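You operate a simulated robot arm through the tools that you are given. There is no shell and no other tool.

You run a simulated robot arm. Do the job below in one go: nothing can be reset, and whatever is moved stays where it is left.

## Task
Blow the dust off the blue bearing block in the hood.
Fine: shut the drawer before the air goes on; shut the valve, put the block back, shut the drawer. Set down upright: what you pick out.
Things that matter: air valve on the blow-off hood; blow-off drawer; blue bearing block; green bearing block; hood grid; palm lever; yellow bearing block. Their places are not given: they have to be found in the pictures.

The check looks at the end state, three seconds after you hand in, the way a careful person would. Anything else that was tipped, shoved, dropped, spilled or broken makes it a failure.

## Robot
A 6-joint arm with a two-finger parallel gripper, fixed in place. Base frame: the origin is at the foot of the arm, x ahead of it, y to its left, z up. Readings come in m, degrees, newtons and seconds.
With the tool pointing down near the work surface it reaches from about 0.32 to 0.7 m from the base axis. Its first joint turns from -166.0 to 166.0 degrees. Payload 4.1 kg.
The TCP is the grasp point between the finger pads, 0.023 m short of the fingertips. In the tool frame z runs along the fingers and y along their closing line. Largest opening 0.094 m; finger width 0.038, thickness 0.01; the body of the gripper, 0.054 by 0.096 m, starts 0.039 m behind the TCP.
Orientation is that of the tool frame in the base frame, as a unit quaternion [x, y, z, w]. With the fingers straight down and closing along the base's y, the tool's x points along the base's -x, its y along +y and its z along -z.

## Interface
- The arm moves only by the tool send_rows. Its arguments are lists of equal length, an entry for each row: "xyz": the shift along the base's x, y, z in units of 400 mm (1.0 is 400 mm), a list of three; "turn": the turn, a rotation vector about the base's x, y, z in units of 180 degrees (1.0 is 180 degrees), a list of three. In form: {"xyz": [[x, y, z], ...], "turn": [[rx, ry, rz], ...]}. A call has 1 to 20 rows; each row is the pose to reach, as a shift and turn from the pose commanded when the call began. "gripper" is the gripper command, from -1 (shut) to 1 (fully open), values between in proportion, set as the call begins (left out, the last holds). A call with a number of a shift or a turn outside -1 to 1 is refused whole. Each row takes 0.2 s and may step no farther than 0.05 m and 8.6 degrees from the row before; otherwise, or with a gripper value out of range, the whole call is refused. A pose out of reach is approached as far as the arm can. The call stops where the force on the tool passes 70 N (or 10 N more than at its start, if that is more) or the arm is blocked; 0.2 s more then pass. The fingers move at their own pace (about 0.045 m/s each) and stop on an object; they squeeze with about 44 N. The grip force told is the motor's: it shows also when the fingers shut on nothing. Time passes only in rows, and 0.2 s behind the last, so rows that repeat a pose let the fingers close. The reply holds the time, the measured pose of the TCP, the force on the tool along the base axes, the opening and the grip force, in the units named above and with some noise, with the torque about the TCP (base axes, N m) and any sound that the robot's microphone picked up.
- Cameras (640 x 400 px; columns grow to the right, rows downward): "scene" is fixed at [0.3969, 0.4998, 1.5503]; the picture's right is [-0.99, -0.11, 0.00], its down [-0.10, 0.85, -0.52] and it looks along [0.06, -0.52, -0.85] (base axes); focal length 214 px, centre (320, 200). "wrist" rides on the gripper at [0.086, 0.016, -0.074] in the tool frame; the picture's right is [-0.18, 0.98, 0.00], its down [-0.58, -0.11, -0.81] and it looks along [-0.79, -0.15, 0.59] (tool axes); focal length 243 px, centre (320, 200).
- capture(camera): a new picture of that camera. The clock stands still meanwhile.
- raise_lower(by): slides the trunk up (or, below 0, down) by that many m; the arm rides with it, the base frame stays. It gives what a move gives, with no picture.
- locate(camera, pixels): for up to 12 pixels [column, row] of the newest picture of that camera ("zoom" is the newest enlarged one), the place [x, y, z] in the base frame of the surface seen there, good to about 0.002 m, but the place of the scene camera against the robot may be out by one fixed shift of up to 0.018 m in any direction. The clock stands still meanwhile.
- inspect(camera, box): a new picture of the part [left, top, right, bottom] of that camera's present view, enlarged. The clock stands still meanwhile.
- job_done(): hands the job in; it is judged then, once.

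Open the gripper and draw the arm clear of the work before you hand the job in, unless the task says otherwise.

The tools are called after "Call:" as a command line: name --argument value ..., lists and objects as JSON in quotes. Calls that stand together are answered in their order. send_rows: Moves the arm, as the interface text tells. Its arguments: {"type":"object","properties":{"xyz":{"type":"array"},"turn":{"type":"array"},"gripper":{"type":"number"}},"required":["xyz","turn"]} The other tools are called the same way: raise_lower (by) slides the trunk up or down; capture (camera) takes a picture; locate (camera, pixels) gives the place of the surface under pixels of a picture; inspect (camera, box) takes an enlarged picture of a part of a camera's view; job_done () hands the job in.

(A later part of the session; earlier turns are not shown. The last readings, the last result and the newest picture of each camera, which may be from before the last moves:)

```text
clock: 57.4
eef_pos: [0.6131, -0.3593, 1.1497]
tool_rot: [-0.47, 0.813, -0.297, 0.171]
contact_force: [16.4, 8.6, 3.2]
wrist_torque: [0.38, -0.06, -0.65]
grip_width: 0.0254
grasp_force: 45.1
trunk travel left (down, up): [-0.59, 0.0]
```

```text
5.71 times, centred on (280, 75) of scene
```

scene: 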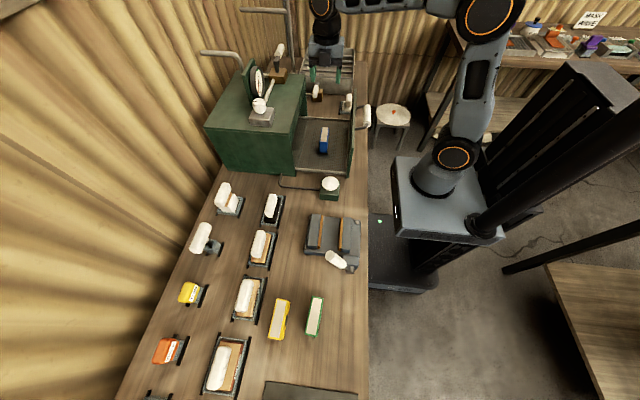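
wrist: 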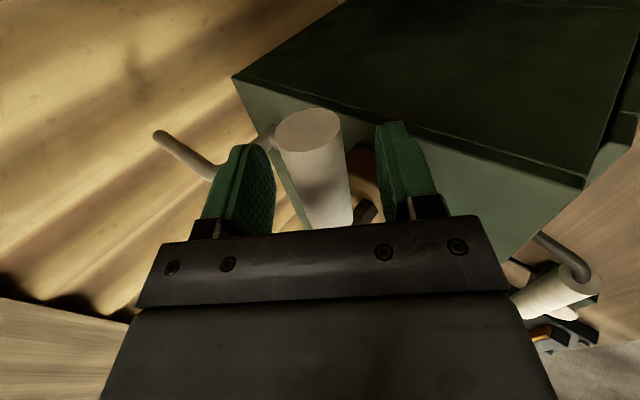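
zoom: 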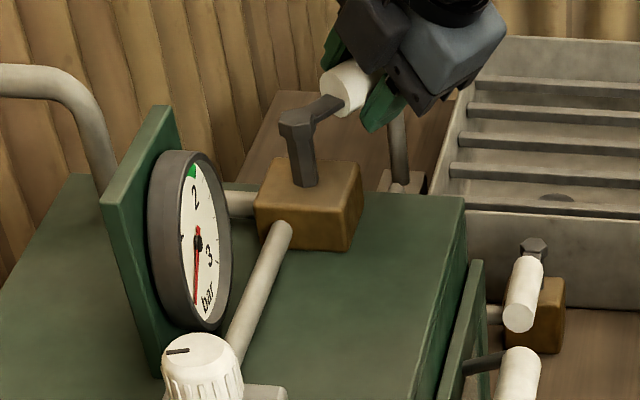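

Resistance grew to ~16 N, mostly radial, suggesting the true pivot is slightly off my estimate (about (0.6535,-0.298)). I shift inward to the corrected arc and continue to 46°.

Call:
send_rows --xyz '[[0.0029, 0.0053, 0]]' --turn '[[0, 0, 0]]'

Call:
send_rows --xyz '[[-0.02, 0.0153, 0], [-0.0375, 0.0333, 0]]' --turn '[[0, 0, -0.0444], [0, 0, -0.0889]]'

Call:
inspect --camera "scene" --box '[240, 40, 320, 110]'

```text
clock: 57.8
eef_pos: [0.6152, -0.3588, 1.1503]
tool_rot: [-0.469, 0.814, -0.298, 0.17]
contact_force: [13.8, 2.9, 4.3]
wrist_torque: [0.03, -0.42, -0.7]
grip_width: 0.0257
grasp_force: 44.5
trunk travel left (down, up): [-0.59, 0.0]
```

```text
clock: 58.4
eef_pos: [0.5983, -0.3462, 1.1503]
tool_rot: [-0.351, 0.871, -0.318, 0.128]
contact_force: [11.7, -5.3, 8.9]
wrist_torque: [-0.39, 0.41, -0.85]
grip_width: 0.0255
grasp_force: 45.3
trunk travel left (down, up): [-0.59, 0.0]
```

```text
5.71 times, centred on (280, 75) of scene
```

zoom: 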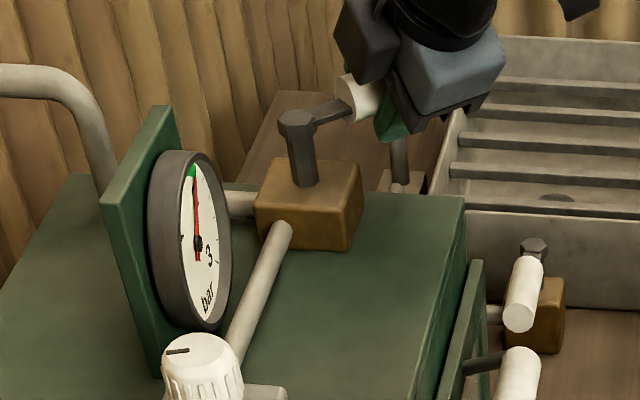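

The gauge needle jumped into the green band at ~46° of lever. I zoom on the gauge to read it before going further.

Call:
inspect --camera "scene" --box '[254, 60, 280, 88]'

Call:
capture --camera "wrist"

```text
14.29 times, centred on (267, 74) of scene
```

zoom: 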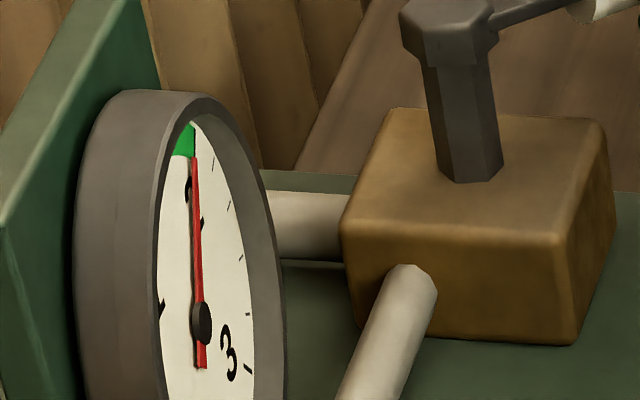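

```text
taken
```

wrist: 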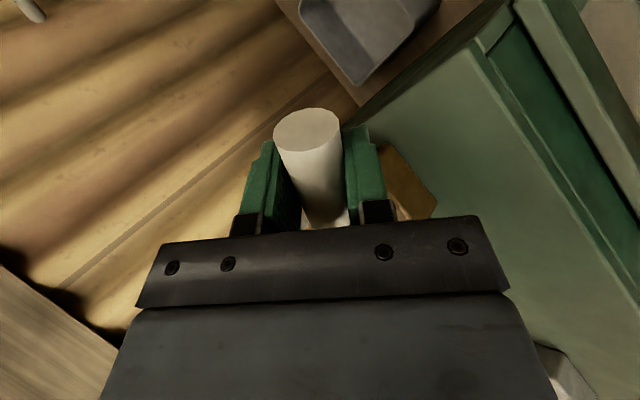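

The needle is right at the upper edge of the green band (~2 bar). I hold still for a moment to see if it settles.

Call:
send_rows --xyz '[[0, 0, 0], [0, 0, 0], [0, 0, 0]]' --turn '[[0, 0, 0], [0, 0, 0], [0, 0, 0]]'

Call:
inspect --camera "scene" --box '[254, 60, 280, 88]'

```text
clock: 59.2
eef_pos: [0.5991, -0.3476, 1.149]
tool_rot: [-0.352, 0.871, -0.318, 0.128]
contact_force: [9.5, -12.7, 14.3]
wrist_torque: [-0.33, 0.38, -1.0]
grip_width: 0.0256
grasp_force: 45.2
trunk travel left (down, up): [-0.59, 0.0]
```

```text
14.29 times, centred on (267, 74) of scene
```

zoom: 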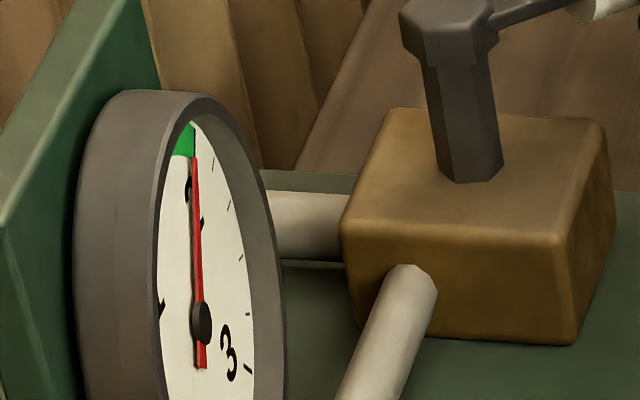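

It's stable near 2 bar. I go on to 54° to see whether the pressure depends on the lever angle.

Call:
send_rows --xyz '[[-0.0149, 0.0203, 0.002]]' --turn '[[0, 0, -0.0444]]'

Call:
inspect --camera "scene" --box '[254, 60, 280, 88]'

```text
clock: 59.6
eef_pos: [0.593, -0.3394, 1.1501]
tool_rot: [-0.29, 0.894, -0.325, 0.105]
contact_force: [10.5, -13.1, 13.9]
wrist_torque: [0.17, 0.03, -1.11]
grip_width: 0.0256
grasp_force: 44.6
trunk travel left (down, up): [-0.59, 0.0]
```

```text
14.29 times, centred on (267, 74) of scene
```

zoom: 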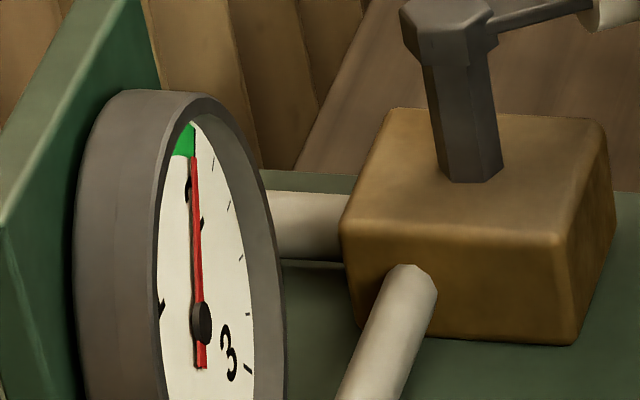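

The reading stays the same, so the valve is on/off and the knob sets the pressure. I swing the lever on to ~86° so it is fully open.

Call:
send_rows --xyz '[[-0.012, 0.022, 0], [-0.0208, 0.0455, 0], [-0.0263, 0.07, 0], [-0.028, 0.0953, 0]]' --turn '[[0, 0, -0.0444], [0, 0, -0.0889], [0, 0, -0.1333], [0, 0, -0.1778]]'

Call:
inspect --camera "scene" --box '[230, 40, 330, 120]'

Call:
capture --camera "wrist"

```text
clock: 60.6
eef_pos: [0.5812, -0.3031, 1.1503]
tool_rot: [-0.032, 0.939, -0.342, 0.012]
contact_force: [13.7, -20.3, 13.6]
wrist_torque: [-0.06, -0.39, -1.46]
grip_width: 0.0259
grasp_force: 44.7
trunk travel left (down, up): [-0.59, 0.0]
```

```text
5.00 times, centred on (280, 80) of scene
```

zoom: 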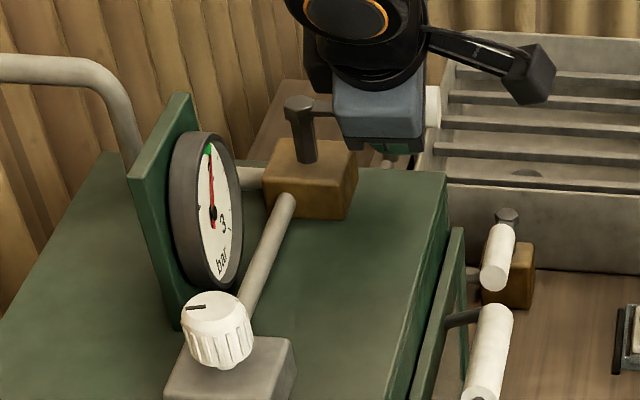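

```text
taken
```

wrist: 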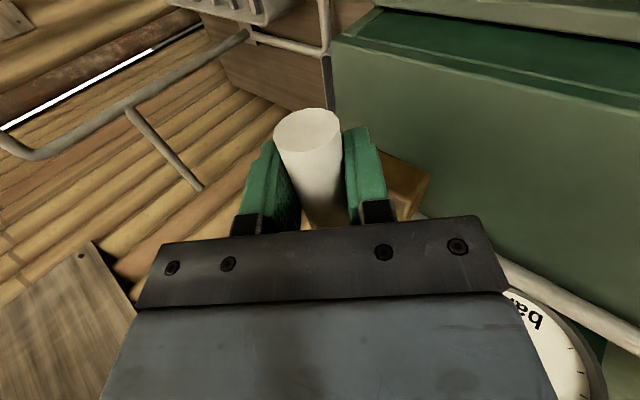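

The lever now points toward the robot (~85°) and the gauge stays near the top of the dial. Release the lever and retreat along the tool axis.

Call:
send_rows --xyz '[[0, -0.008, 0], [0, -0.008, 0], [0, -0.008, 0], [0, -0.008, 0]]' --turn '[[0, 0, 0], [0, 0, 0], [0, 0, 0], [0, 0, 0]]' --gripper 0.2

Call:
send_rows --xyz '[[0, 0.05, 0.06], [0, 0.11, 0.13], [0, 0.17, 0.2]]' --turn '[[0, 0, 0], [0, 0, 0], [0, 0, 0]]'

Call:
inspect --camera "scene" --box '[230, 40, 330, 120]'

Call:
capture --camera "wrist"

```text
clock: 61.6
eef_pos: [0.58, -0.3017, 1.15]
tool_rot: [-0.034, 0.939, -0.341, 0.013]
contact_force: [-1.1, -0.5, -0.3]
wrist_torque: [-0.01, 0.01, -0.01]
grip_width: 0.0563
grasp_force: 0.1
trunk travel left (down, up): [-0.59, 0.0]
```

```text
clock: 62.4
eef_pos: [0.5818, -0.2325, 1.2303]
tool_rot: [-0.034, 0.939, -0.342, 0.012]
contact_force: [-0.3, 0.4, 1.1]
wrist_torque: [-0.01, 0.01, 0.02]
grip_width: 0.0565
grasp_force: 0.0
trunk travel left (down, up): [-0.59, 0.0]
```

```text
5.00 times, centred on (280, 80) of scene
```

zoom: 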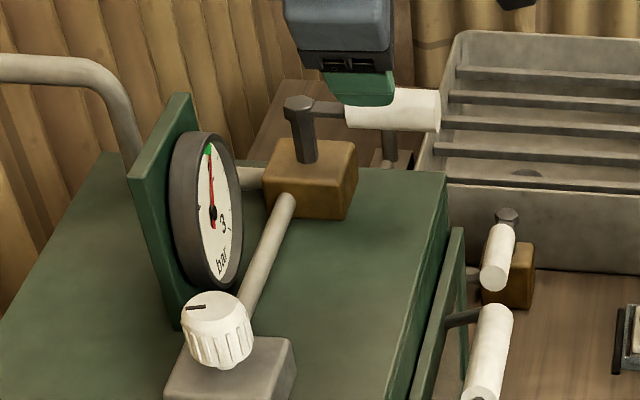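

```text
taken
```

wrist: 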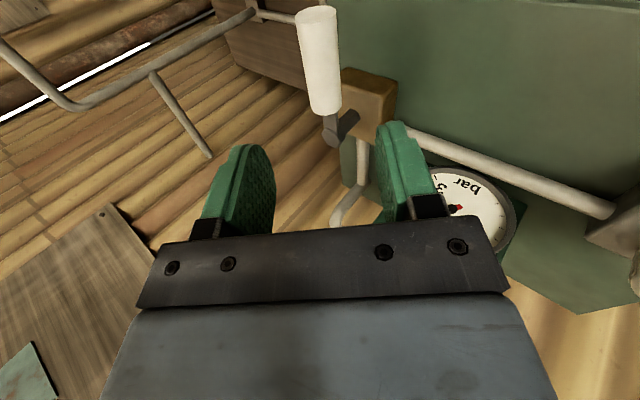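

Valve lever stays open. I untilt the tool and move to where the gauge is readable from the front.

Call:
send_rows --xyz '[[0, 0.06, 0.03], [0, 0.13, 0.06], [0, 0.2, 0.1], [0, 0.27, 0.1], [0, 0.325, 0.1]]' --turn '[[0.0443, 0.0031, 0], [0.0887, 0.0062, 0], [0.133, 0.0094, 0], [0.1774, 0.0125, 0], [0.2217, 0.0156, 0]]'

Call:
capture --camera "wrist"

Call:
inspect --camera "wrist" --box '[150, 110, 300, 230]'

```text
clock: 63.6
eef_pos: [0.5813, -0.1015, 1.2725]
tool_rot: [-0.035, 0.999, 0.0, 0.0]
contact_force: [-0.6, -0.4, 0.3]
wrist_torque: [-0.02, 0.0, -0.01]
grip_width: 0.0564
grasp_force: 0.2
trunk travel left (down, up): [-0.59, 0.0]
```

```text
taken
```

wrist: 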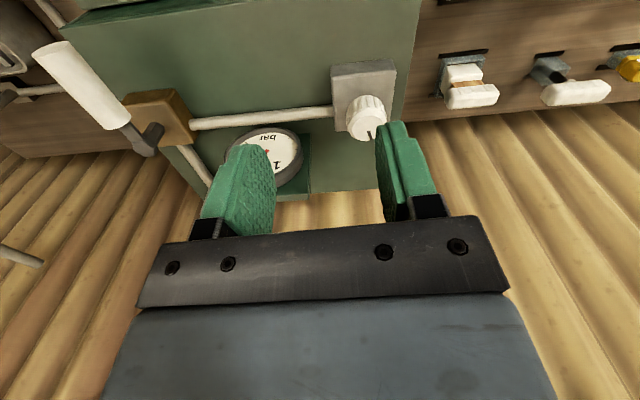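

```text
3.33 times, centred on (225, 170) of wrist
```

zoom: 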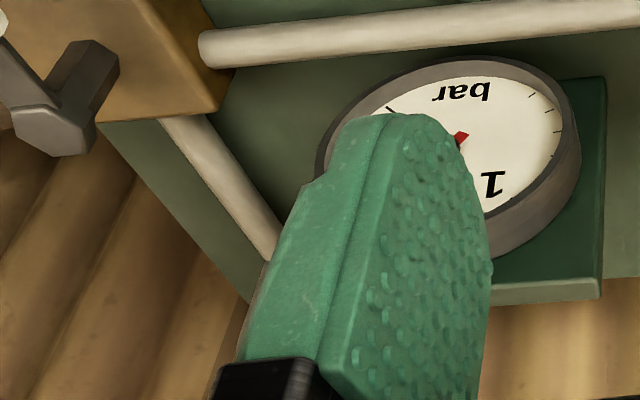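

The finger hides the gauge; shift 7 cm in +y and square up the yaw.

Call:
send_rows --xyz '[[0, 0.09, 0], [0, 0.175, 0]]' --turn '[[0, 0, -0.011], [0, 0, -0.0222]]'

Call:
capture --camera "wrist"

Call:
inspect --camera "wrist" --box '[120, 90, 280, 220]'

```text
clock: 64.2
eef_pos: [0.58, -0.0319, 1.272]
tool_rot: [0.0, 1.0, 0.001, 0.0]
contact_force: [0.6, -0.2, 0.1]
wrist_torque: [0.0, 0.01, 0.0]
grip_width: 0.0565
grasp_force: 0.0
trunk travel left (down, up): [-0.59, 0.0]
```

```text
taken
```

wrist: 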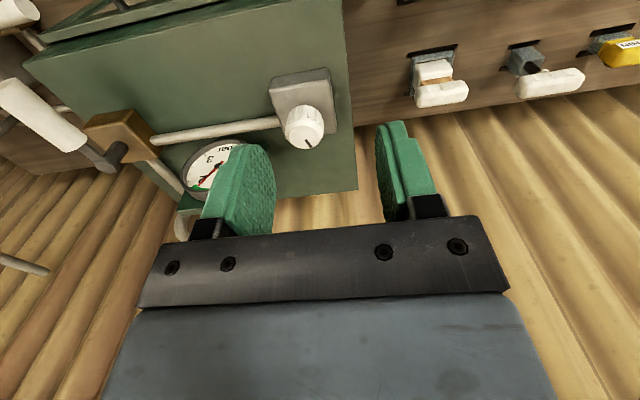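

```text
3.08 times, centred on (200, 155) of wrist
```

zoom: 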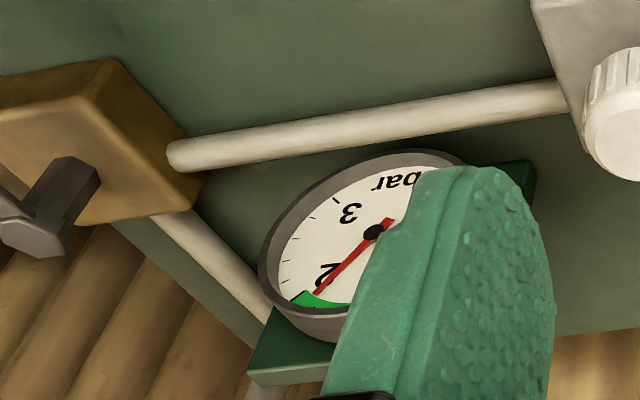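

The needle sits inside the green band (about 1.8 bar) with the valve open, but no hiss was heard, so the palm lever probably triggers the blast. I move to look at the palm pad from close up.

Call:
send_rows --xyz '[[-0.1, 0.03, 0], [-0.2, 0.06, 0], [-0.3, 0.1, -0.05], [-0.4, 0.14, -0.12], [-0.48, 0.18, -0.21], [-0.54, 0.205, -0.3], [-0.575, 0.205, -0.38], [-0.575, 0.205, -0.43]]' --turn '[[0, 0, 0], [0, 0, 0], [0, 0, 0], [0, 0, 0], [0, 0, 0], [0, 0, 0], [0, 0, 0], [0, 0, 0]]' --gripper -1

Call:
capture --camera "wrist"

Call:
inspect --camera "wrist" --box '[240, 20, 440, 150]'

```text
refused: row 4 steps farther than a row can; nothing moved
```

```text
taken
```

wrist: 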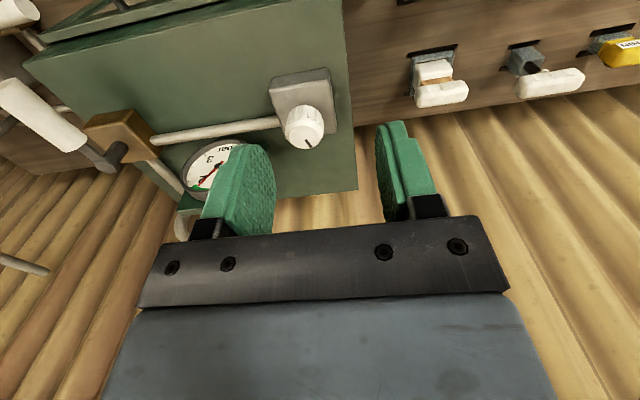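

```text
3.08 times, centred on (340, 85) of wrist
```

zoom: 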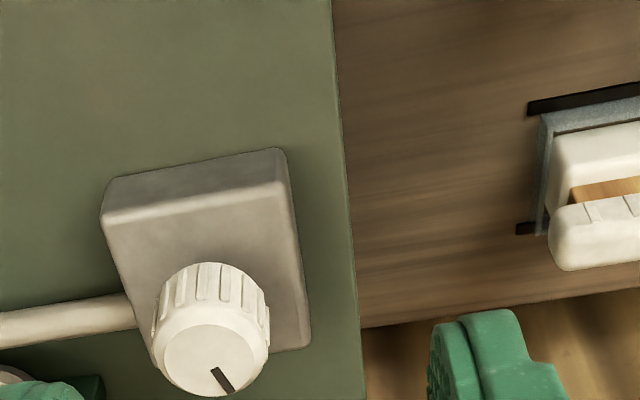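

The move was refused for too large a step (nothing moved). I resend with smaller steps toward (0.35,0.05,1.1).

Call:
send_rows --xyz '[[-0.09, 0.02, 0], [-0.18, 0.04, 0], [-0.27, 0.07, -0.02], [-0.35, 0.1, -0.07], [-0.42, 0.13, -0.13], [-0.48, 0.16, -0.2], [-0.53, 0.18, -0.28], [-0.56, 0.2, -0.36], [-0.575, 0.205, -0.43]]' --turn '[[0, 0, 0], [0, 0, 0], [0, 0, 0], [0, 0, 0], [0, 0, 0], [0, 0, 0], [0, 0, 0], [0, 0, 0], [0, 0, 0]]' --gripper -1

Call:
capture --camera "wrist"

Call:
inspect --camera "wrist" --box '[240, 20, 440, 150]'

```text
clock: 66.2
eef_pos: [0.3491, 0.049, 1.0999]
tool_rot: [-0.002, 1.0, 0.0, 0.0]
contact_force: [0.4, 0.0, 0.8]
wrist_torque: [-0.01, -0.02, -0.01]
grip_width: 0.0001
grasp_force: 42.7
trunk travel left (down, up): [-0.59, 0.0]
```

```text
taken
```

wrist: 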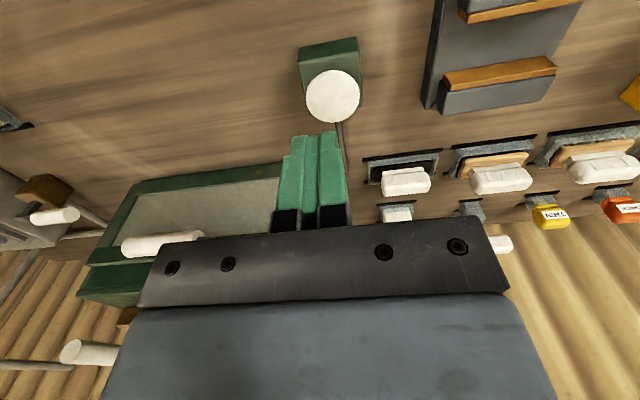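

```text
3.08 times, centred on (340, 85) of wrist
```

zoom: 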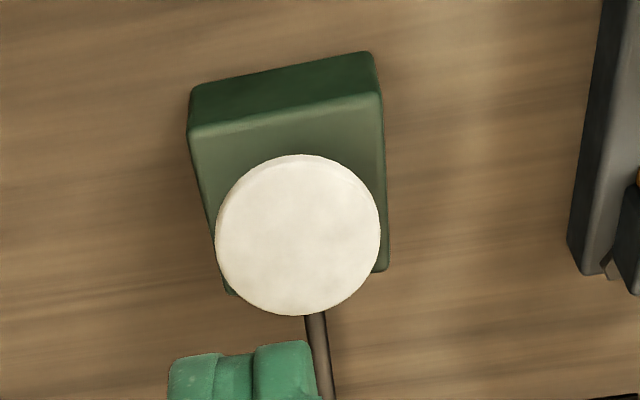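

The disc is clearly visible at zoom (298,237). I measure its centre and edges.

Call:
locate --camera "zoom" --pixels '[[298, 238], [220, 238], [376, 238], [298, 165], [298, 308], [280, 130], [370, 110], [260, 100], [320, 330]]'

```text
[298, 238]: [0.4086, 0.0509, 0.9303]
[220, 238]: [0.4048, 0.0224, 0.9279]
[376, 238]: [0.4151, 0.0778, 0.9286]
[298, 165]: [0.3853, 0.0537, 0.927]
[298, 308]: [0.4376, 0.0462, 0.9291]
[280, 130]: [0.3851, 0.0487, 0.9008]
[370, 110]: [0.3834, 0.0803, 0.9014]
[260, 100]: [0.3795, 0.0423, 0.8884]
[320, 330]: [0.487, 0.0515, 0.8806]
```

Disc centre ≈ (0.411,0.050), top z 0.930. I move the closed fingertips above it, then press down step by step.

Call:
send_rows --xyz '[[0.08, 0.001, -0.05], [0.1525, 0.003, -0.1], [0.1525, 0.003, -0.21], [0.1525, 0.003, -0.3225]]' --turn '[[0, 0, 0], [0, 0, 0], [0, 0, 0], [0, 0, 0]]'

Call:
send_rows --xyz '[[0, 0, -0.02], [0, 0, -0.04]]' --turn '[[0, 0, 0], [0, 0, 0]]'

```text
clock: 67.2
eef_pos: [0.4122, 0.05, 0.9669]
tool_rot: [-0.001, 1.0, 0.001, 0.0]
contact_force: [-0.4, -0.9, -0.3]
wrist_torque: [0.0, 0.04, 0.02]
grip_width: 0.0
grasp_force: 42.6
trunk travel left (down, up): [-0.59, 0.0]
```

```text
clock: 67.8
eef_pos: [0.4126, 0.0508, 0.9521]
tool_rot: [-0.001, 1.0, 0.0, 0.0]
contact_force: [-0.3, -0.8, -0.8]
wrist_torque: [0.04, -0.02, 0.0]
grip_width: 0.0
grasp_force: 42.1
trunk travel left (down, up): [-0.59, 0.0]
```

Just above contact (TCP 0.952). Press down in small steps, reading force and sound.

Call:
send_rows --xyz '[[0, 0, -0.01]]' --turn '[[0, 0, 0]]'

Call:
send_rows --xyz '[[0, 0, -0.01]]' --turn '[[0, 0, 0]]'

```text
clock: 68.2
eef_pos: [0.4121, 0.0496, 0.9482]
tool_rot: [-0.002, 1.0, 0.0, 0.001]
contact_force: [-0.3, 2.1, 2.3]
wrist_torque: [0.04, 0.03, 0.0]
grip_width: 0.0
grasp_force: 42.2
trunk travel left (down, up): [-0.59, 0.0]
```

```text
clock: 68.6
eef_pos: [0.4122, 0.0494, 0.9447]
tool_rot: [-0.001, 1.0, 0.0, -0.001]
contact_force: [-0.7, 2.4, 3.4]
wrist_torque: [0.06, 0.04, -0.02]
grip_width: 0.0
grasp_force: 42.6
trunk travel left (down, up): [-0.59, 0.0]
```

It yields softly like a spring (3.4 N). Keep pressing.

Call:
send_rows --xyz '[[0, 0, -0.01]]' --turn '[[0, 0, 0]]'

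Call:
send_rows --xyz '[[0, 0, -0.01]]' --turn '[[0, 0, 0]]'

Call:
inspect --camera "scene" --box '[230, 50, 390, 210]'

```text
clock: 69.0
eef_pos: [0.4108, 0.0495, 0.9417]
tool_rot: [-0.001, 1.0, 0.0, 0.001]
contact_force: [-1.7, 4.9, 5.1]
wrist_torque: [0.11, 0.05, 0.0]
grip_width: 0.0
grasp_force: 42.2
trunk travel left (down, up): [-0.59, 0.0]
```

```text
clock: 69.4
eef_pos: [0.4114, 0.0492, 0.9389]
tool_rot: [-0.002, 1.0, 0.0, 0.002]
contact_force: [-1.9, 4.7, 17.5]
wrist_torque: [0.12, 0.38, -0.13]
grip_width: 0.0
grasp_force: 42.1
trunk travel left (down, up): [-0.59, 0.0]
```

```text
2.50 times, centred on (310, 130) of scene
```

zoom: 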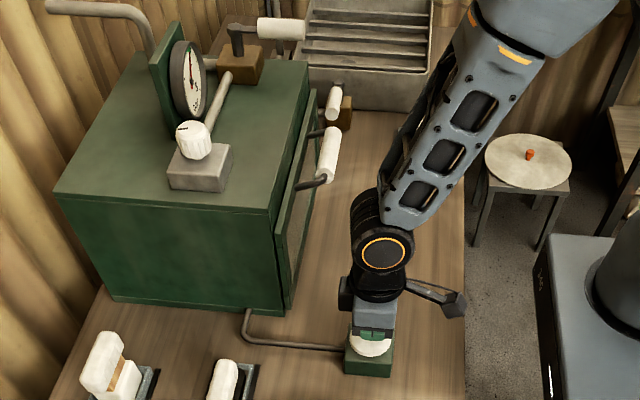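

The lever bottomed out (17.5 N after ~12 mm); drawer still shut. I hold it down for about 3 s and listen.

Call:
send_rows --xyz '[[0, 0, -0.003], [0, 0, -0.003], [0, 0, -0.003], [0, 0, -0.003], [0, 0, -0.003], [0, 0, -0.003], [0, 0, -0.003], [0, 0, -0.003], [0, 0, -0.003], [0, 0, -0.003], [0, 0, -0.003], [0, 0, -0.003], [0, 0, -0.003], [0, 0, -0.003], [0, 0, -0.003]]' --turn '[[0, 0, 0], [0, 0, 0], [0, 0, 0], [0, 0, 0], [0, 0, 0], [0, 0, 0], [0, 0, 0], [0, 0, 0], [0, 0, 0], [0, 0, 0], [0, 0, 0], [0, 0, 0], [0, 0, 0], [0, 0, 0], [0, 0, 0]]'

Call:
inspect --camera "scene" --box '[230, 50, 310, 110]'

```text
clock: 72.6
eef_pos: [0.4104, 0.0491, 0.9387]
tool_rot: [-0.001, 1.0, 0.0, 0.002]
contact_force: [3.6, 4.9, 49.3]
wrist_torque: [0.12, 0.53, 0.01]
grip_width: 0.0001
grasp_force: 42.3
trunk travel left (down, up): [-0.59, 0.0]
```

```text
6.67 times, centred on (270, 80) of scene
```

zoom: 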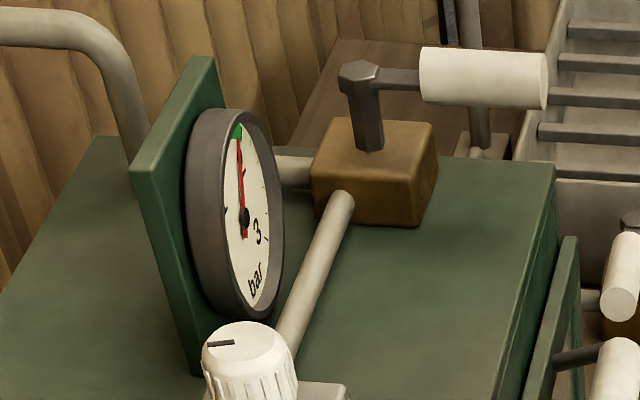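

Gauge still in green, no sound reported. I hold the lever down another ~3 s to be thorough.

Call:
send_rows --xyz '[[0, 0, 0.002], [0, 0, 0.002], [0, 0, 0.002], [0, 0, 0.002], [0, 0, 0.002], [0, 0, 0.002], [0, 0, 0.002], [0, 0, 0.002], [0, 0, 0.002], [0, 0, 0.002], [0, 0, 0.002], [0, 0, 0.002], [0, 0, 0.002], [0, 0, 0.002], [0, 0, 0.002]]' --turn '[[0, 0, 0], [0, 0, 0], [0, 0, 0], [0, 0, 0], [0, 0, 0], [0, 0, 0], [0, 0, 0], [0, 0, 0], [0, 0, 0], [0, 0, 0], [0, 0, 0], [0, 0, 0], [0, 0, 0], [0, 0, 0], [0, 0, 0]]'

Call:
capture --camera "wrist"

```text
clock: 75.8
eef_pos: [0.411, 0.0488, 0.9373]
tool_rot: [-0.001, 1.0, 0.0, 0.002]
contact_force: [4.3, 5.2, 43.2]
wrist_torque: [0.12, 0.35, 0.03]
grip_width: 0.0
grasp_force: 42.6
trunk travel left (down, up): [-0.59, 0.0]
```

```text
taken
```

wrist: 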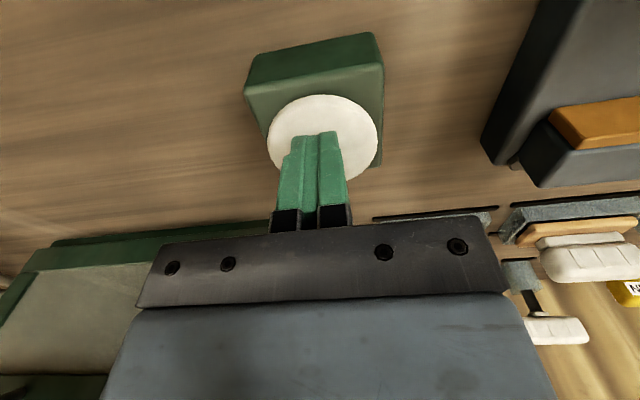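

Held about 6.5 s in all. Now release the palm lever by rising, and look at it and the drawer front.

Call:
send_rows --xyz '[[0, 0, 0.03], [0, 0, 0.1], [0, 0, 0.2], [0, 0, 0.3], [0, 0, 0.41]]' --turn '[[0, 0, 0], [0, 0, 0], [0, 0, 0], [0, 0, 0], [0, 0, 0]]'

Call:
capture --camera "wrist"

Call:
inspect --camera "scene" --box '[230, 50, 390, 210]'

```text
clock: 77.0
eef_pos: [0.4121, 0.049, 1.1009]
tool_rot: [-0.001, 1.0, 0.0, 0.0]
contact_force: [0.5, 0.0, -0.8]
wrist_torque: [0.0, 0.0, 0.01]
grip_width: 0.0001
grasp_force: 42.4
trunk travel left (down, up): [-0.59, 0.0]
```

```text
taken
```

wrist: 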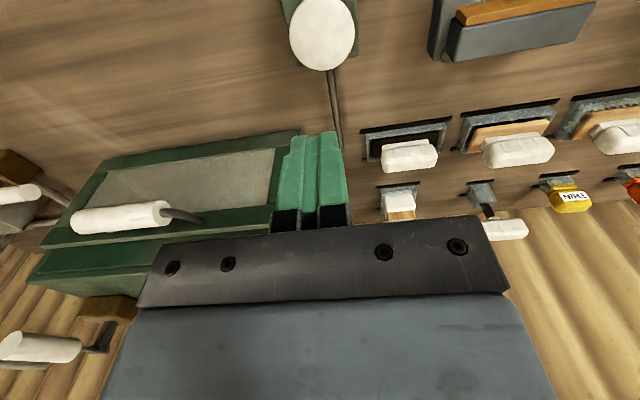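

```text
2.50 times, centred on (310, 130) of scene
```

zoom: 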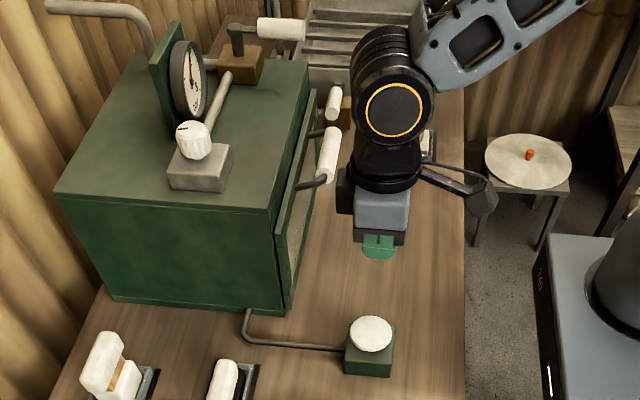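

The pad sprang back up. The drawer front seems to have a pale window (190,185); I zoom into it.

Call:
inspect --camera "wrist" --box '[60, 120, 300, 270]'

Call:
inspect --camera "scene" --box '[290, 80, 360, 180]'

```text
2.67 times, centred on (180, 195) of wrist
```

zoom: 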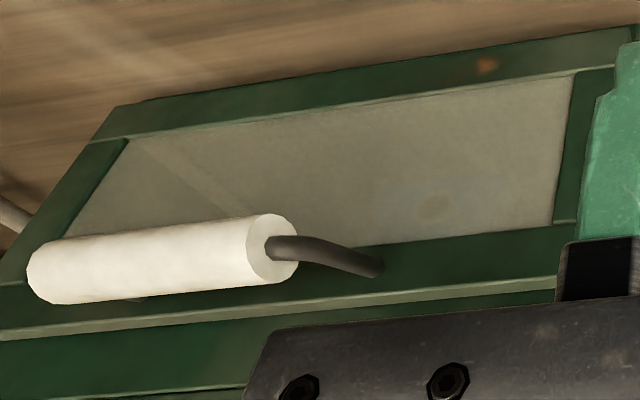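

```text
4.00 times, centred on (325, 130) of scene
```

zoom: 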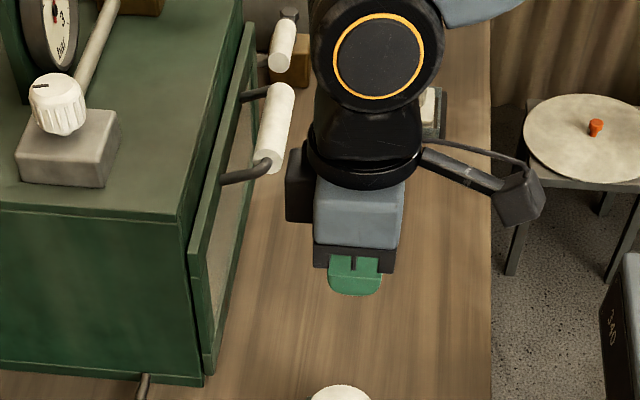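

Through the frosted window I can faintly see the block's bore ring around zoom (440,205). I zoom tighter to check it.

Call:
inspect --camera "wrist" --box '[190, 160, 270, 215]'

```text
7.27 times, centred on (230, 188) of wrist
```

zoom: 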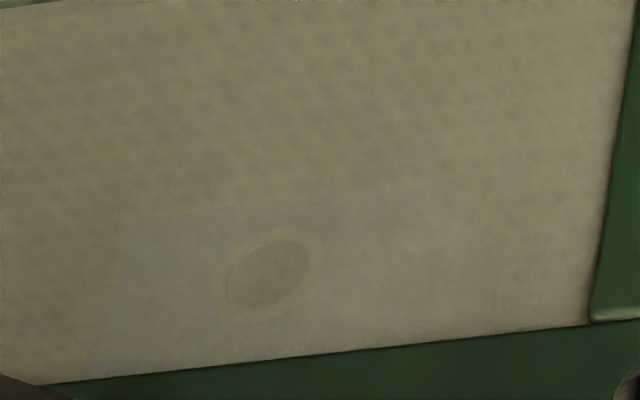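

The block stands in place behind the window. Now shut the valve: I retrace my way, first rising back to the spot above the hood with fingers open.

Call:
send_rows --xyz '[[0, 0, 0.11], [0.02, -0.03, 0.22], [0.07, -0.08, 0.32], [0.15, -0.13, 0.39], [0.24, -0.19, 0.42], [0.33, -0.26, 0.4225], [0.4, -0.33, 0.4225], [0.425, -0.383, 0.4225]]' --turn '[[0, 0, 0.003], [0, 0, 0.006], [0, 0, 0.009], [0, 0, 0.012], [0, 0, 0.015], [0, 0, 0.018], [0, 0, 0.021], [0, 0, 0.0222]]' --gripper 0.2

Call:
send_rows --xyz '[[0, -0.055, 0], [0, -0.125, 0], [0, -0.195, -0.04], [0, -0.265, -0.07], [0, -0.325, -0.1]]' --turn '[[-0.0443, -0.0031, 0], [-0.0887, -0.0062, 0], [-0.133, -0.0094, 0], [-0.1774, -0.0125, 0], [-0.2217, -0.0156, 0]]'

Call:
capture --camera "wrist"

Call:
inspect --camera "scene" --box '[230, 40, 330, 120]'

```text
clock: 78.8
eef_pos: [0.5818, -0.1044, 1.2686]
tool_rot: [-0.036, 0.999, 0.0, 0.0]
contact_force: [0.1, -0.9, -0.2]
wrist_torque: [-0.03, 0.0, 0.03]
grip_width: 0.0565
grasp_force: 0.0
trunk travel left (down, up): [-0.59, 0.0]
```

```text
clock: 80.0
eef_pos: [0.5824, -0.2347, 1.2284]
tool_rot: [-0.033, 0.939, -0.343, 0.013]
contact_force: [1.2, 0.1, -0.6]
wrist_torque: [0.01, 0.03, 0.01]
grip_width: 0.0563
grasp_force: 0.1
trunk travel left (down, up): [-0.59, 0.0]
```

```text
taken
```

wrist: 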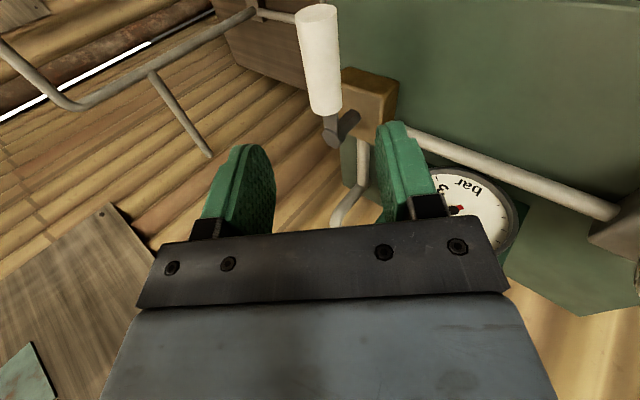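

```text
5.00 times, centred on (280, 80) of scene
```

zoom: 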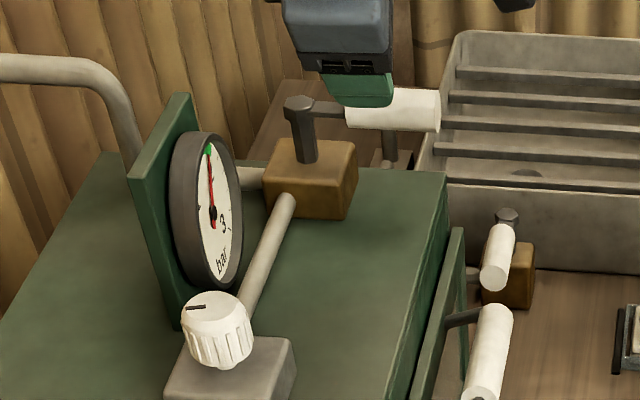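

Same pose as when I let go. Slide back down along the tool axis onto the lever grip and close.

Call:
send_rows --xyz '[[0, -0.06, -0.07], [0, -0.12, -0.14], [0, -0.17, -0.2]]' --turn '[[0, 0, 0], [0, 0, 0], [0, 0, 0]]'

Call:
send_rows --xyz '[[0, 0, 0], [0, 0, 0], [0, 0, 0]]' --turn '[[0, 0, 0], [0, 0, 0], [0, 0, 0]]' --gripper -1

```text
clock: 80.8
eef_pos: [0.5797, -0.3031, 1.148]
tool_rot: [-0.033, 0.939, -0.342, 0.012]
contact_force: [0.1, -1.1, 0.3]
wrist_torque: [-0.01, -0.01, -0.02]
grip_width: 0.0565
grasp_force: 0.0
trunk travel left (down, up): [-0.59, 0.0]
```

```text
clock: 81.6
eef_pos: [0.5794, -0.3019, 1.1465]
tool_rot: [-0.033, 0.939, -0.341, 0.012]
contact_force: [-3.0, 0.5, -13.5]
wrist_torque: [-0.43, -1.72, 0.0]
grip_width: 0.0269
grasp_force: 45.0
trunk travel left (down, up): [-0.59, 0.0]
```

Gripped the lever. Swing it back counter-clockwise along the same arc toward shut (first to ~54°).

Call:
send_rows --xyz '[[0.0018, -0.0173, -0.002], [0.0073, -0.0418, -0.003], [0.016, -0.0653, -0.003], [0.028, -0.0873, -0.003]]' --turn '[[0, 0, 0.0444], [0, 0, 0.0889], [0, 0, 0.1333], [0, 0, 0.1778]]'

Call:
send_rows --xyz '[[0.0149, -0.0203, 0], [0.0325, -0.0383, 0], [0.0524, -0.0535, 0], [0.0743, -0.066, 0]]' --turn '[[0, 0, 0.0444], [0, 0, 0.0889], [0, 0, 0.1333], [0, 0, 0.1778]]'

Call:
inspect --camera "scene" --box '[230, 40, 330, 120]'

```text
clock: 82.6
eef_pos: [0.5938, -0.3395, 1.1464]
tool_rot: [-0.291, 0.894, -0.324, 0.106]
contact_force: [-3.4, -16.0, -15.4]
wrist_torque: [0.79, -1.36, -0.76]
grip_width: 0.0265
grasp_force: 44.8
trunk travel left (down, up): [-0.59, 0.0]
```

```text
clock: 83.6
eef_pos: [0.6247, -0.3638, 1.147]
tool_rot: [-0.525, 0.779, -0.282, 0.193]
contact_force: [-3.7, -6.3, -14.5]
wrist_torque: [1.87, -1.15, 0.05]
grip_width: 0.0255
grasp_force: 45.2
trunk travel left (down, up): [-0.59, 0.0]
```

```text
5.00 times, centred on (280, 80) of scene
```

zoom: 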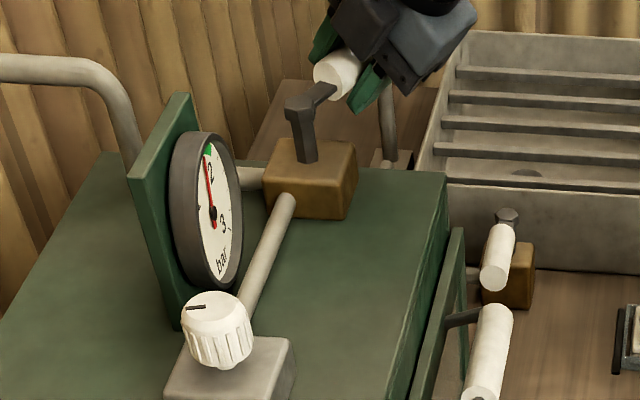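

The needle has begun dropping. Continue swinging to fully shut (0°) with a slight over-push against the stop.

Call:
send_rows --xyz '[[0.0233, -0.0093, 0], [0.0478, -0.015, 0], [0.0665, -0.0173, 0]]' --turn '[[0, 0, 0.0444], [0, 0, 0.0889], [0, 0, 0.1222]]'

Call:
inspect --camera "scene" --box '[230, 40, 330, 120]'

```text
clock: 84.4
eef_pos: [0.65, -0.3708, 1.1479]
tool_rot: [0.665, -0.664, 0.24, -0.242]
contact_force: [-8.2, 4.0, -11.7]
wrist_torque: [1.36, -0.06, 0.51]
grip_width: 0.0256
grasp_force: 45.5
trunk travel left (down, up): [-0.59, 0.0]
```

```text
5.00 times, centred on (280, 80) of scene
```

zoom: 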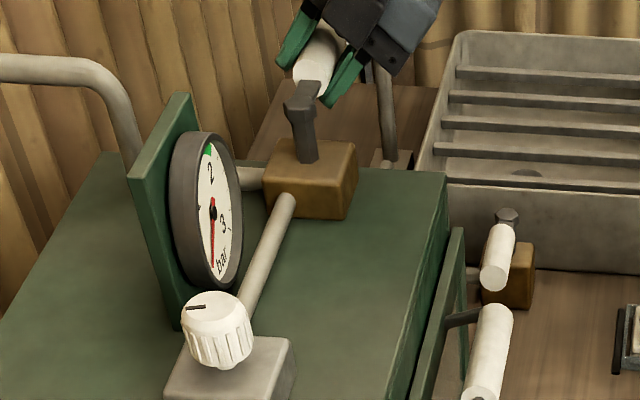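

The gauge is back at 0 and the lever points to -y as at the start. A small extra nudge seats it against its stop.

Call:
send_rows --xyz '[[0.005, 0, 0], [0.009, 0, 0]]' --turn '[[0, 0, 0.004], [0, 0, 0.006]]'

Call:
inspect --camera "scene" --box '[240, 40, 320, 110]'

```text
clock: 85.0
eef_pos: [0.6514, -0.3707, 1.1474]
tool_rot: [0.671, -0.659, 0.237, -0.244]
contact_force: [-26.0, 14.3, -17.0]
wrist_torque: [0.4, 0.44, -2.46]
grip_width: 0.026
grasp_force: 44.5
trunk travel left (down, up): [-0.59, 0.0]
```

```text
5.71 times, centred on (280, 75) of scene
```

zoom: 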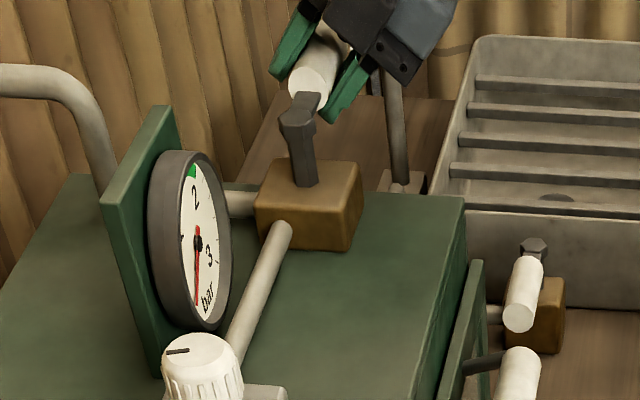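

Firm stop felt (26 N) — valve is shut. Relax, open the fingers and back out along the tool axis.

Call:
send_rows --xyz '[[-0.008, 0, 0], [-0.008, 0, 0], [-0.008, 0, 0], [-0.008, 0, 0]]' --turn '[[0, 0, -0.006], [0, 0, -0.006], [0, 0, -0.006], [0, 0, -0.006]]' --gripper 0.2

Call:
send_rows --xyz '[[-0.042, 0, 0.05], [-0.084, 0, 0.1], [-0.125, 0, 0.1475], [-0.155, 0, 0.26], [-0.17, 0, 0.38]]' --turn '[[0, 0, 0], [0, 0, 0], [0, 0, 0], [0, 0, 0], [0, 0, 0]]'

Call:
capture --camera "wrist"

Call:
inspect --camera "scene" --box '[230, 40, 350, 140]'

```text
clock: 86.0
eef_pos: [0.6508, -0.3704, 1.1493]
tool_rot: [0.665, -0.663, 0.241, -0.243]
contact_force: [0.0, 0.8, -0.8]
wrist_torque: [0.02, -0.03, 0.0]
grip_width: 0.0566
grasp_force: 0.0
trunk travel left (down, up): [-0.59, 0.0]
```

```text
clock: 87.2
eef_pos: [0.5818, -0.3686, 1.3031]
tool_rot: [0.666, -0.663, 0.241, -0.243]
contact_force: [0.3, 0.9, -0.3]
wrist_torque: [0.02, 0.01, 0.01]
grip_width: 0.0566
grasp_force: 0.0
trunk travel left (down, up): [-0.59, 0.0]
```

```text
taken
```

wrist: 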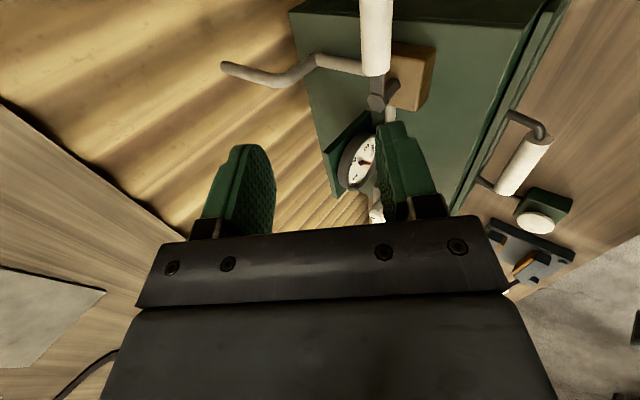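

```text
4.00 times, centred on (290, 90) of scene
```

zoom: 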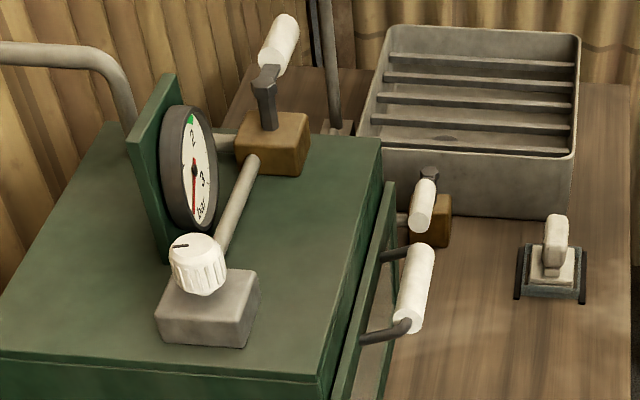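

Valve shut, gauge 0. Now return to vertical tool (yaw +90°) above the drawer handle.

Call:
send_rows --xyz '[[-0.04, 0.08, 0], [-0.08, 0.16, 0], [-0.12, 0.24, -0.02], [-0.15, 0.33, -0.07], [-0.18, 0.41, -0.13], [-0.196, 0.484, -0.19], [-0.196, 0.484, -0.2525]]' --turn '[[0, 0.032, 0], [0, 0.064, 0], [0, 0.096, 0], [0, 0.128, 0], [0, 0.16, 0], [0, 0.192, 0], [0, 0.2222, 0]]' --gripper 0.06

Call:
capture --camera "wrist"

```text
clock: 88.8
eef_pos: [0.5049, -0.1786, 1.1979]
tool_rot: [0.708, -0.706, 0.0, 0.0]
contact_force: [0.2, 0.6, 0.5]
wrist_torque: [0.0, 0.01, 0.02]
grip_width: 0.0498
grasp_force: 0.0
trunk travel left (down, up): [-0.59, 0.0]
```

```text
taken
```

wrist: 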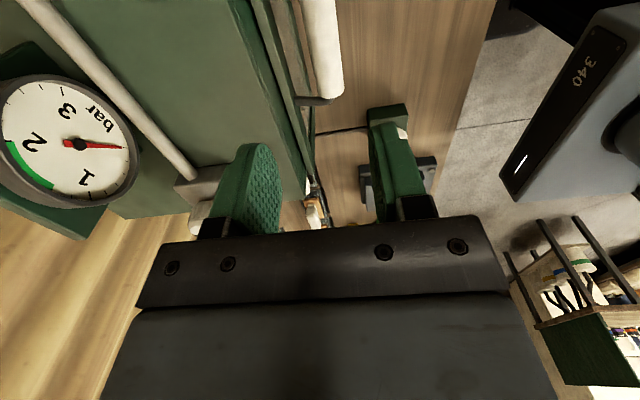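

The gauge reads 0. I measure the handle's position (322,40) before lowering onto it.

Call:
locate --camera "wrist" --pixels '[[322, 30], [325, 60], [328, 85], [310, 60], [340, 60], [300, 60], [285, 80], [318, 15]]'

```text
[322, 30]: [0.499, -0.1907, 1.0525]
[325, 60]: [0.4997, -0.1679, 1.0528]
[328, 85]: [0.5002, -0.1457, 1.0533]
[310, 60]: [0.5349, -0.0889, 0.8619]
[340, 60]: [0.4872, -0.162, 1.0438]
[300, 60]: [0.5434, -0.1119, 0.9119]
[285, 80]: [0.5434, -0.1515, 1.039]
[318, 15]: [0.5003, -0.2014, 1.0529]
```

Handle centre x≈0.502, panel face 0.543. Lower onto the handle to z=1.048 and grip it.

Call:
send_rows --xyz '[[-0.0025, 0, -0.1], [-0.0025, 0, -0.2], [-0.0025, 0, -0.3], [-0.0025, 0, -0.38]]' --turn '[[0, 0, 0], [0, 0, 0], [0, 0, 0], [0, 0, 0]]'

Call:
send_rows --xyz '[[0, 0, 0], [0, 0, 0], [0, 0, 0]]' --turn '[[0, 0, 0], [0, 0, 0], [0, 0, 0]]' --gripper -1

```text
clock: 89.8
eef_pos: [0.5029, -0.1751, 1.0456]
tool_rot: [0.708, -0.706, 0.0, 0.0]
contact_force: [0.3, -1.2, 0.6]
wrist_torque: [0.01, 0.0, -0.02]
grip_width: 0.0498
grasp_force: 0.1
trunk travel left (down, up): [-0.59, 0.0]
```

```text
clock: 90.6
eef_pos: [0.5031, -0.1775, 1.0453]
tool_rot: [0.707, -0.707, -0.001, 0.0]
contact_force: [-5.8, 1.3, -5.1]
wrist_torque: [-0.06, 0.0, -0.11]
grip_width: 0.0265
grasp_force: 44.9
trunk travel left (down, up): [-0.59, 0.0]
```

Gripped the handle. Pull the drawer open gently toward -x, first half.

Call:
send_rows --xyz '[[-0.008, 0, 0], [-0.024, 0, 0], [-0.048, 0, 0], [-0.08, 0, 0], [-0.112, 0, 0], [-0.144, 0, 0], [-0.176, 0, 0], [-0.208, 0, 0], [-0.232, 0, 0], [-0.248, 0, 0], [-0.252, 0, 0]]' --turn '[[0, 0, 0], [0, 0, 0], [0, 0, 0], [0, 0, 0], [0, 0, 0], [0, 0, 0], [0, 0, 0], [0, 0, 0], [0, 0, 0], [0, 0, 0], [0, 0, 0]]'

Call:
inspect --camera "scene" --box '[250, 40, 390, 180]'

```text
clock: 93.0
eef_pos: [0.4024, -0.1766, 1.0462]
tool_rot: [0.707, -0.707, -0.002, 0.001]
contact_force: [1.4, 8.2, -36.5]
wrist_torque: [-0.15, -0.12, -0.47]
grip_width: 0.0266
grasp_force: 44.7
trunk travel left (down, up): [-0.59, 0.0]
```

```text
2.86 times, centred on (320, 110) of scene
```

zoom: 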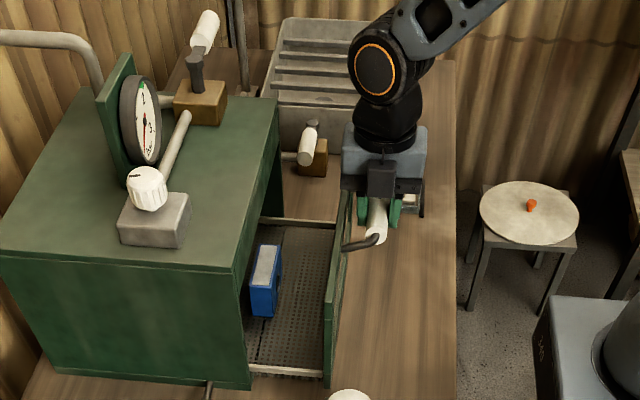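

Drawer is half open, block upright and its top now looks greyer than before. z strain of -36 N; I relieve it by ~1.6 mm and pull on.

Call:
send_rows --xyz '[[0, 0, -0.003], [-0.008, 0, -0.004], [-0.024, 0, -0.004], [-0.048, 0, -0.004], [-0.08, 0, -0.004], [-0.112, 0, -0.004], [-0.144, 0, -0.004], [-0.176, 0, -0.004], [-0.2, 0, -0.004], [-0.218, 0, -0.004], [-0.23, 0, -0.004]]' --turn '[[0, 0, 0], [0, 0, 0], [0, 0, 0], [0, 0, 0], [0, 0, 0], [0, 0, 0], [0, 0, 0], [0, 0, 0], [0, 0, 0], [0, 0, 0], [0, 0, 0]]'

Call:
inspect --camera "scene" --box '[270, 60, 390, 180]'

```text
clock: 95.4
eef_pos: [0.3106, -0.1758, 1.0458]
tool_rot: [0.707, -0.707, 0.002, 0.0]
contact_force: [0.7, 5.0, -0.9]
wrist_torque: [-0.43, -0.32, -0.29]
grip_width: 0.0267
grasp_force: 45.0
trunk travel left (down, up): [-0.59, 0.0]
```

```text
3.33 times, centred on (330, 120) of scene
```

zoom: 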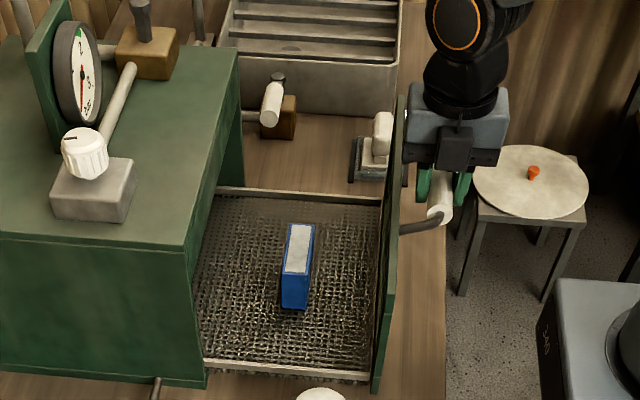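

The block stands upright with a light grey top; drawer almost fully open. Release the handle and rise.

Call:
send_rows --xyz '[[0, 0, 0], [0, 0, 0], [0, 0, 0]]' --turn '[[0, 0, 0], [0, 0, 0], [0, 0, 0]]' --gripper 0.06

Call:
send_rows --xyz '[[0, 0, 0.06], [0, 0, 0.16], [0, 0, 0.26], [0, 0, 0.34]]' --turn '[[0, 0, 0], [0, 0, 0], [0, 0, 0], [0, 0, 0]]'

Call:
capture --camera "wrist"

Call:
inspect --camera "wrist" --box '[80, 0, 320, 150]'

```text
clock: 96.2
eef_pos: [0.3102, -0.176, 1.0465]
tool_rot: [0.708, -0.707, 0.0, 0.001]
contact_force: [-0.3, -0.4, -0.7]
wrist_torque: [-0.01, 0.0, 0.01]
grip_width: 0.0501
grasp_force: 0.0
trunk travel left (down, up): [-0.59, 0.0]
```

```text
clock: 97.2
eef_pos: [0.3079, -0.1759, 1.183]
tool_rot: [0.708, -0.706, 0.0, 0.0]
contact_force: [-0.2, -0.6, 0.0]
wrist_torque: [0.04, 0.02, 0.04]
grip_width: 0.05
grasp_force: 0.1
trunk travel left (down, up): [-0.59, 0.0]
```

```text
taken
```

wrist: 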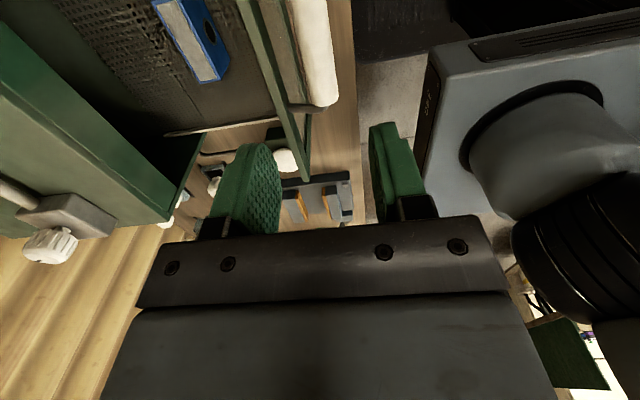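

```text
2.67 times, centred on (200, 75) of wrist
```

zoom: 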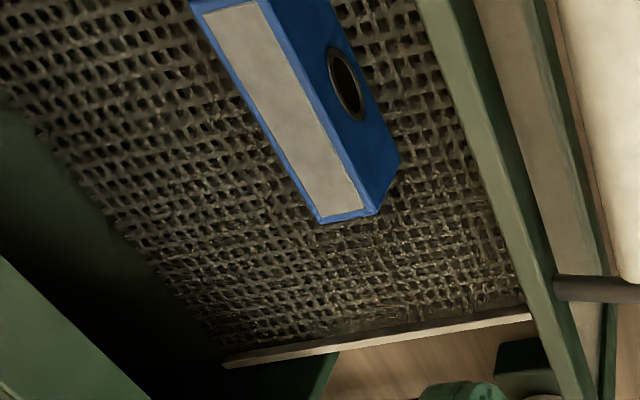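

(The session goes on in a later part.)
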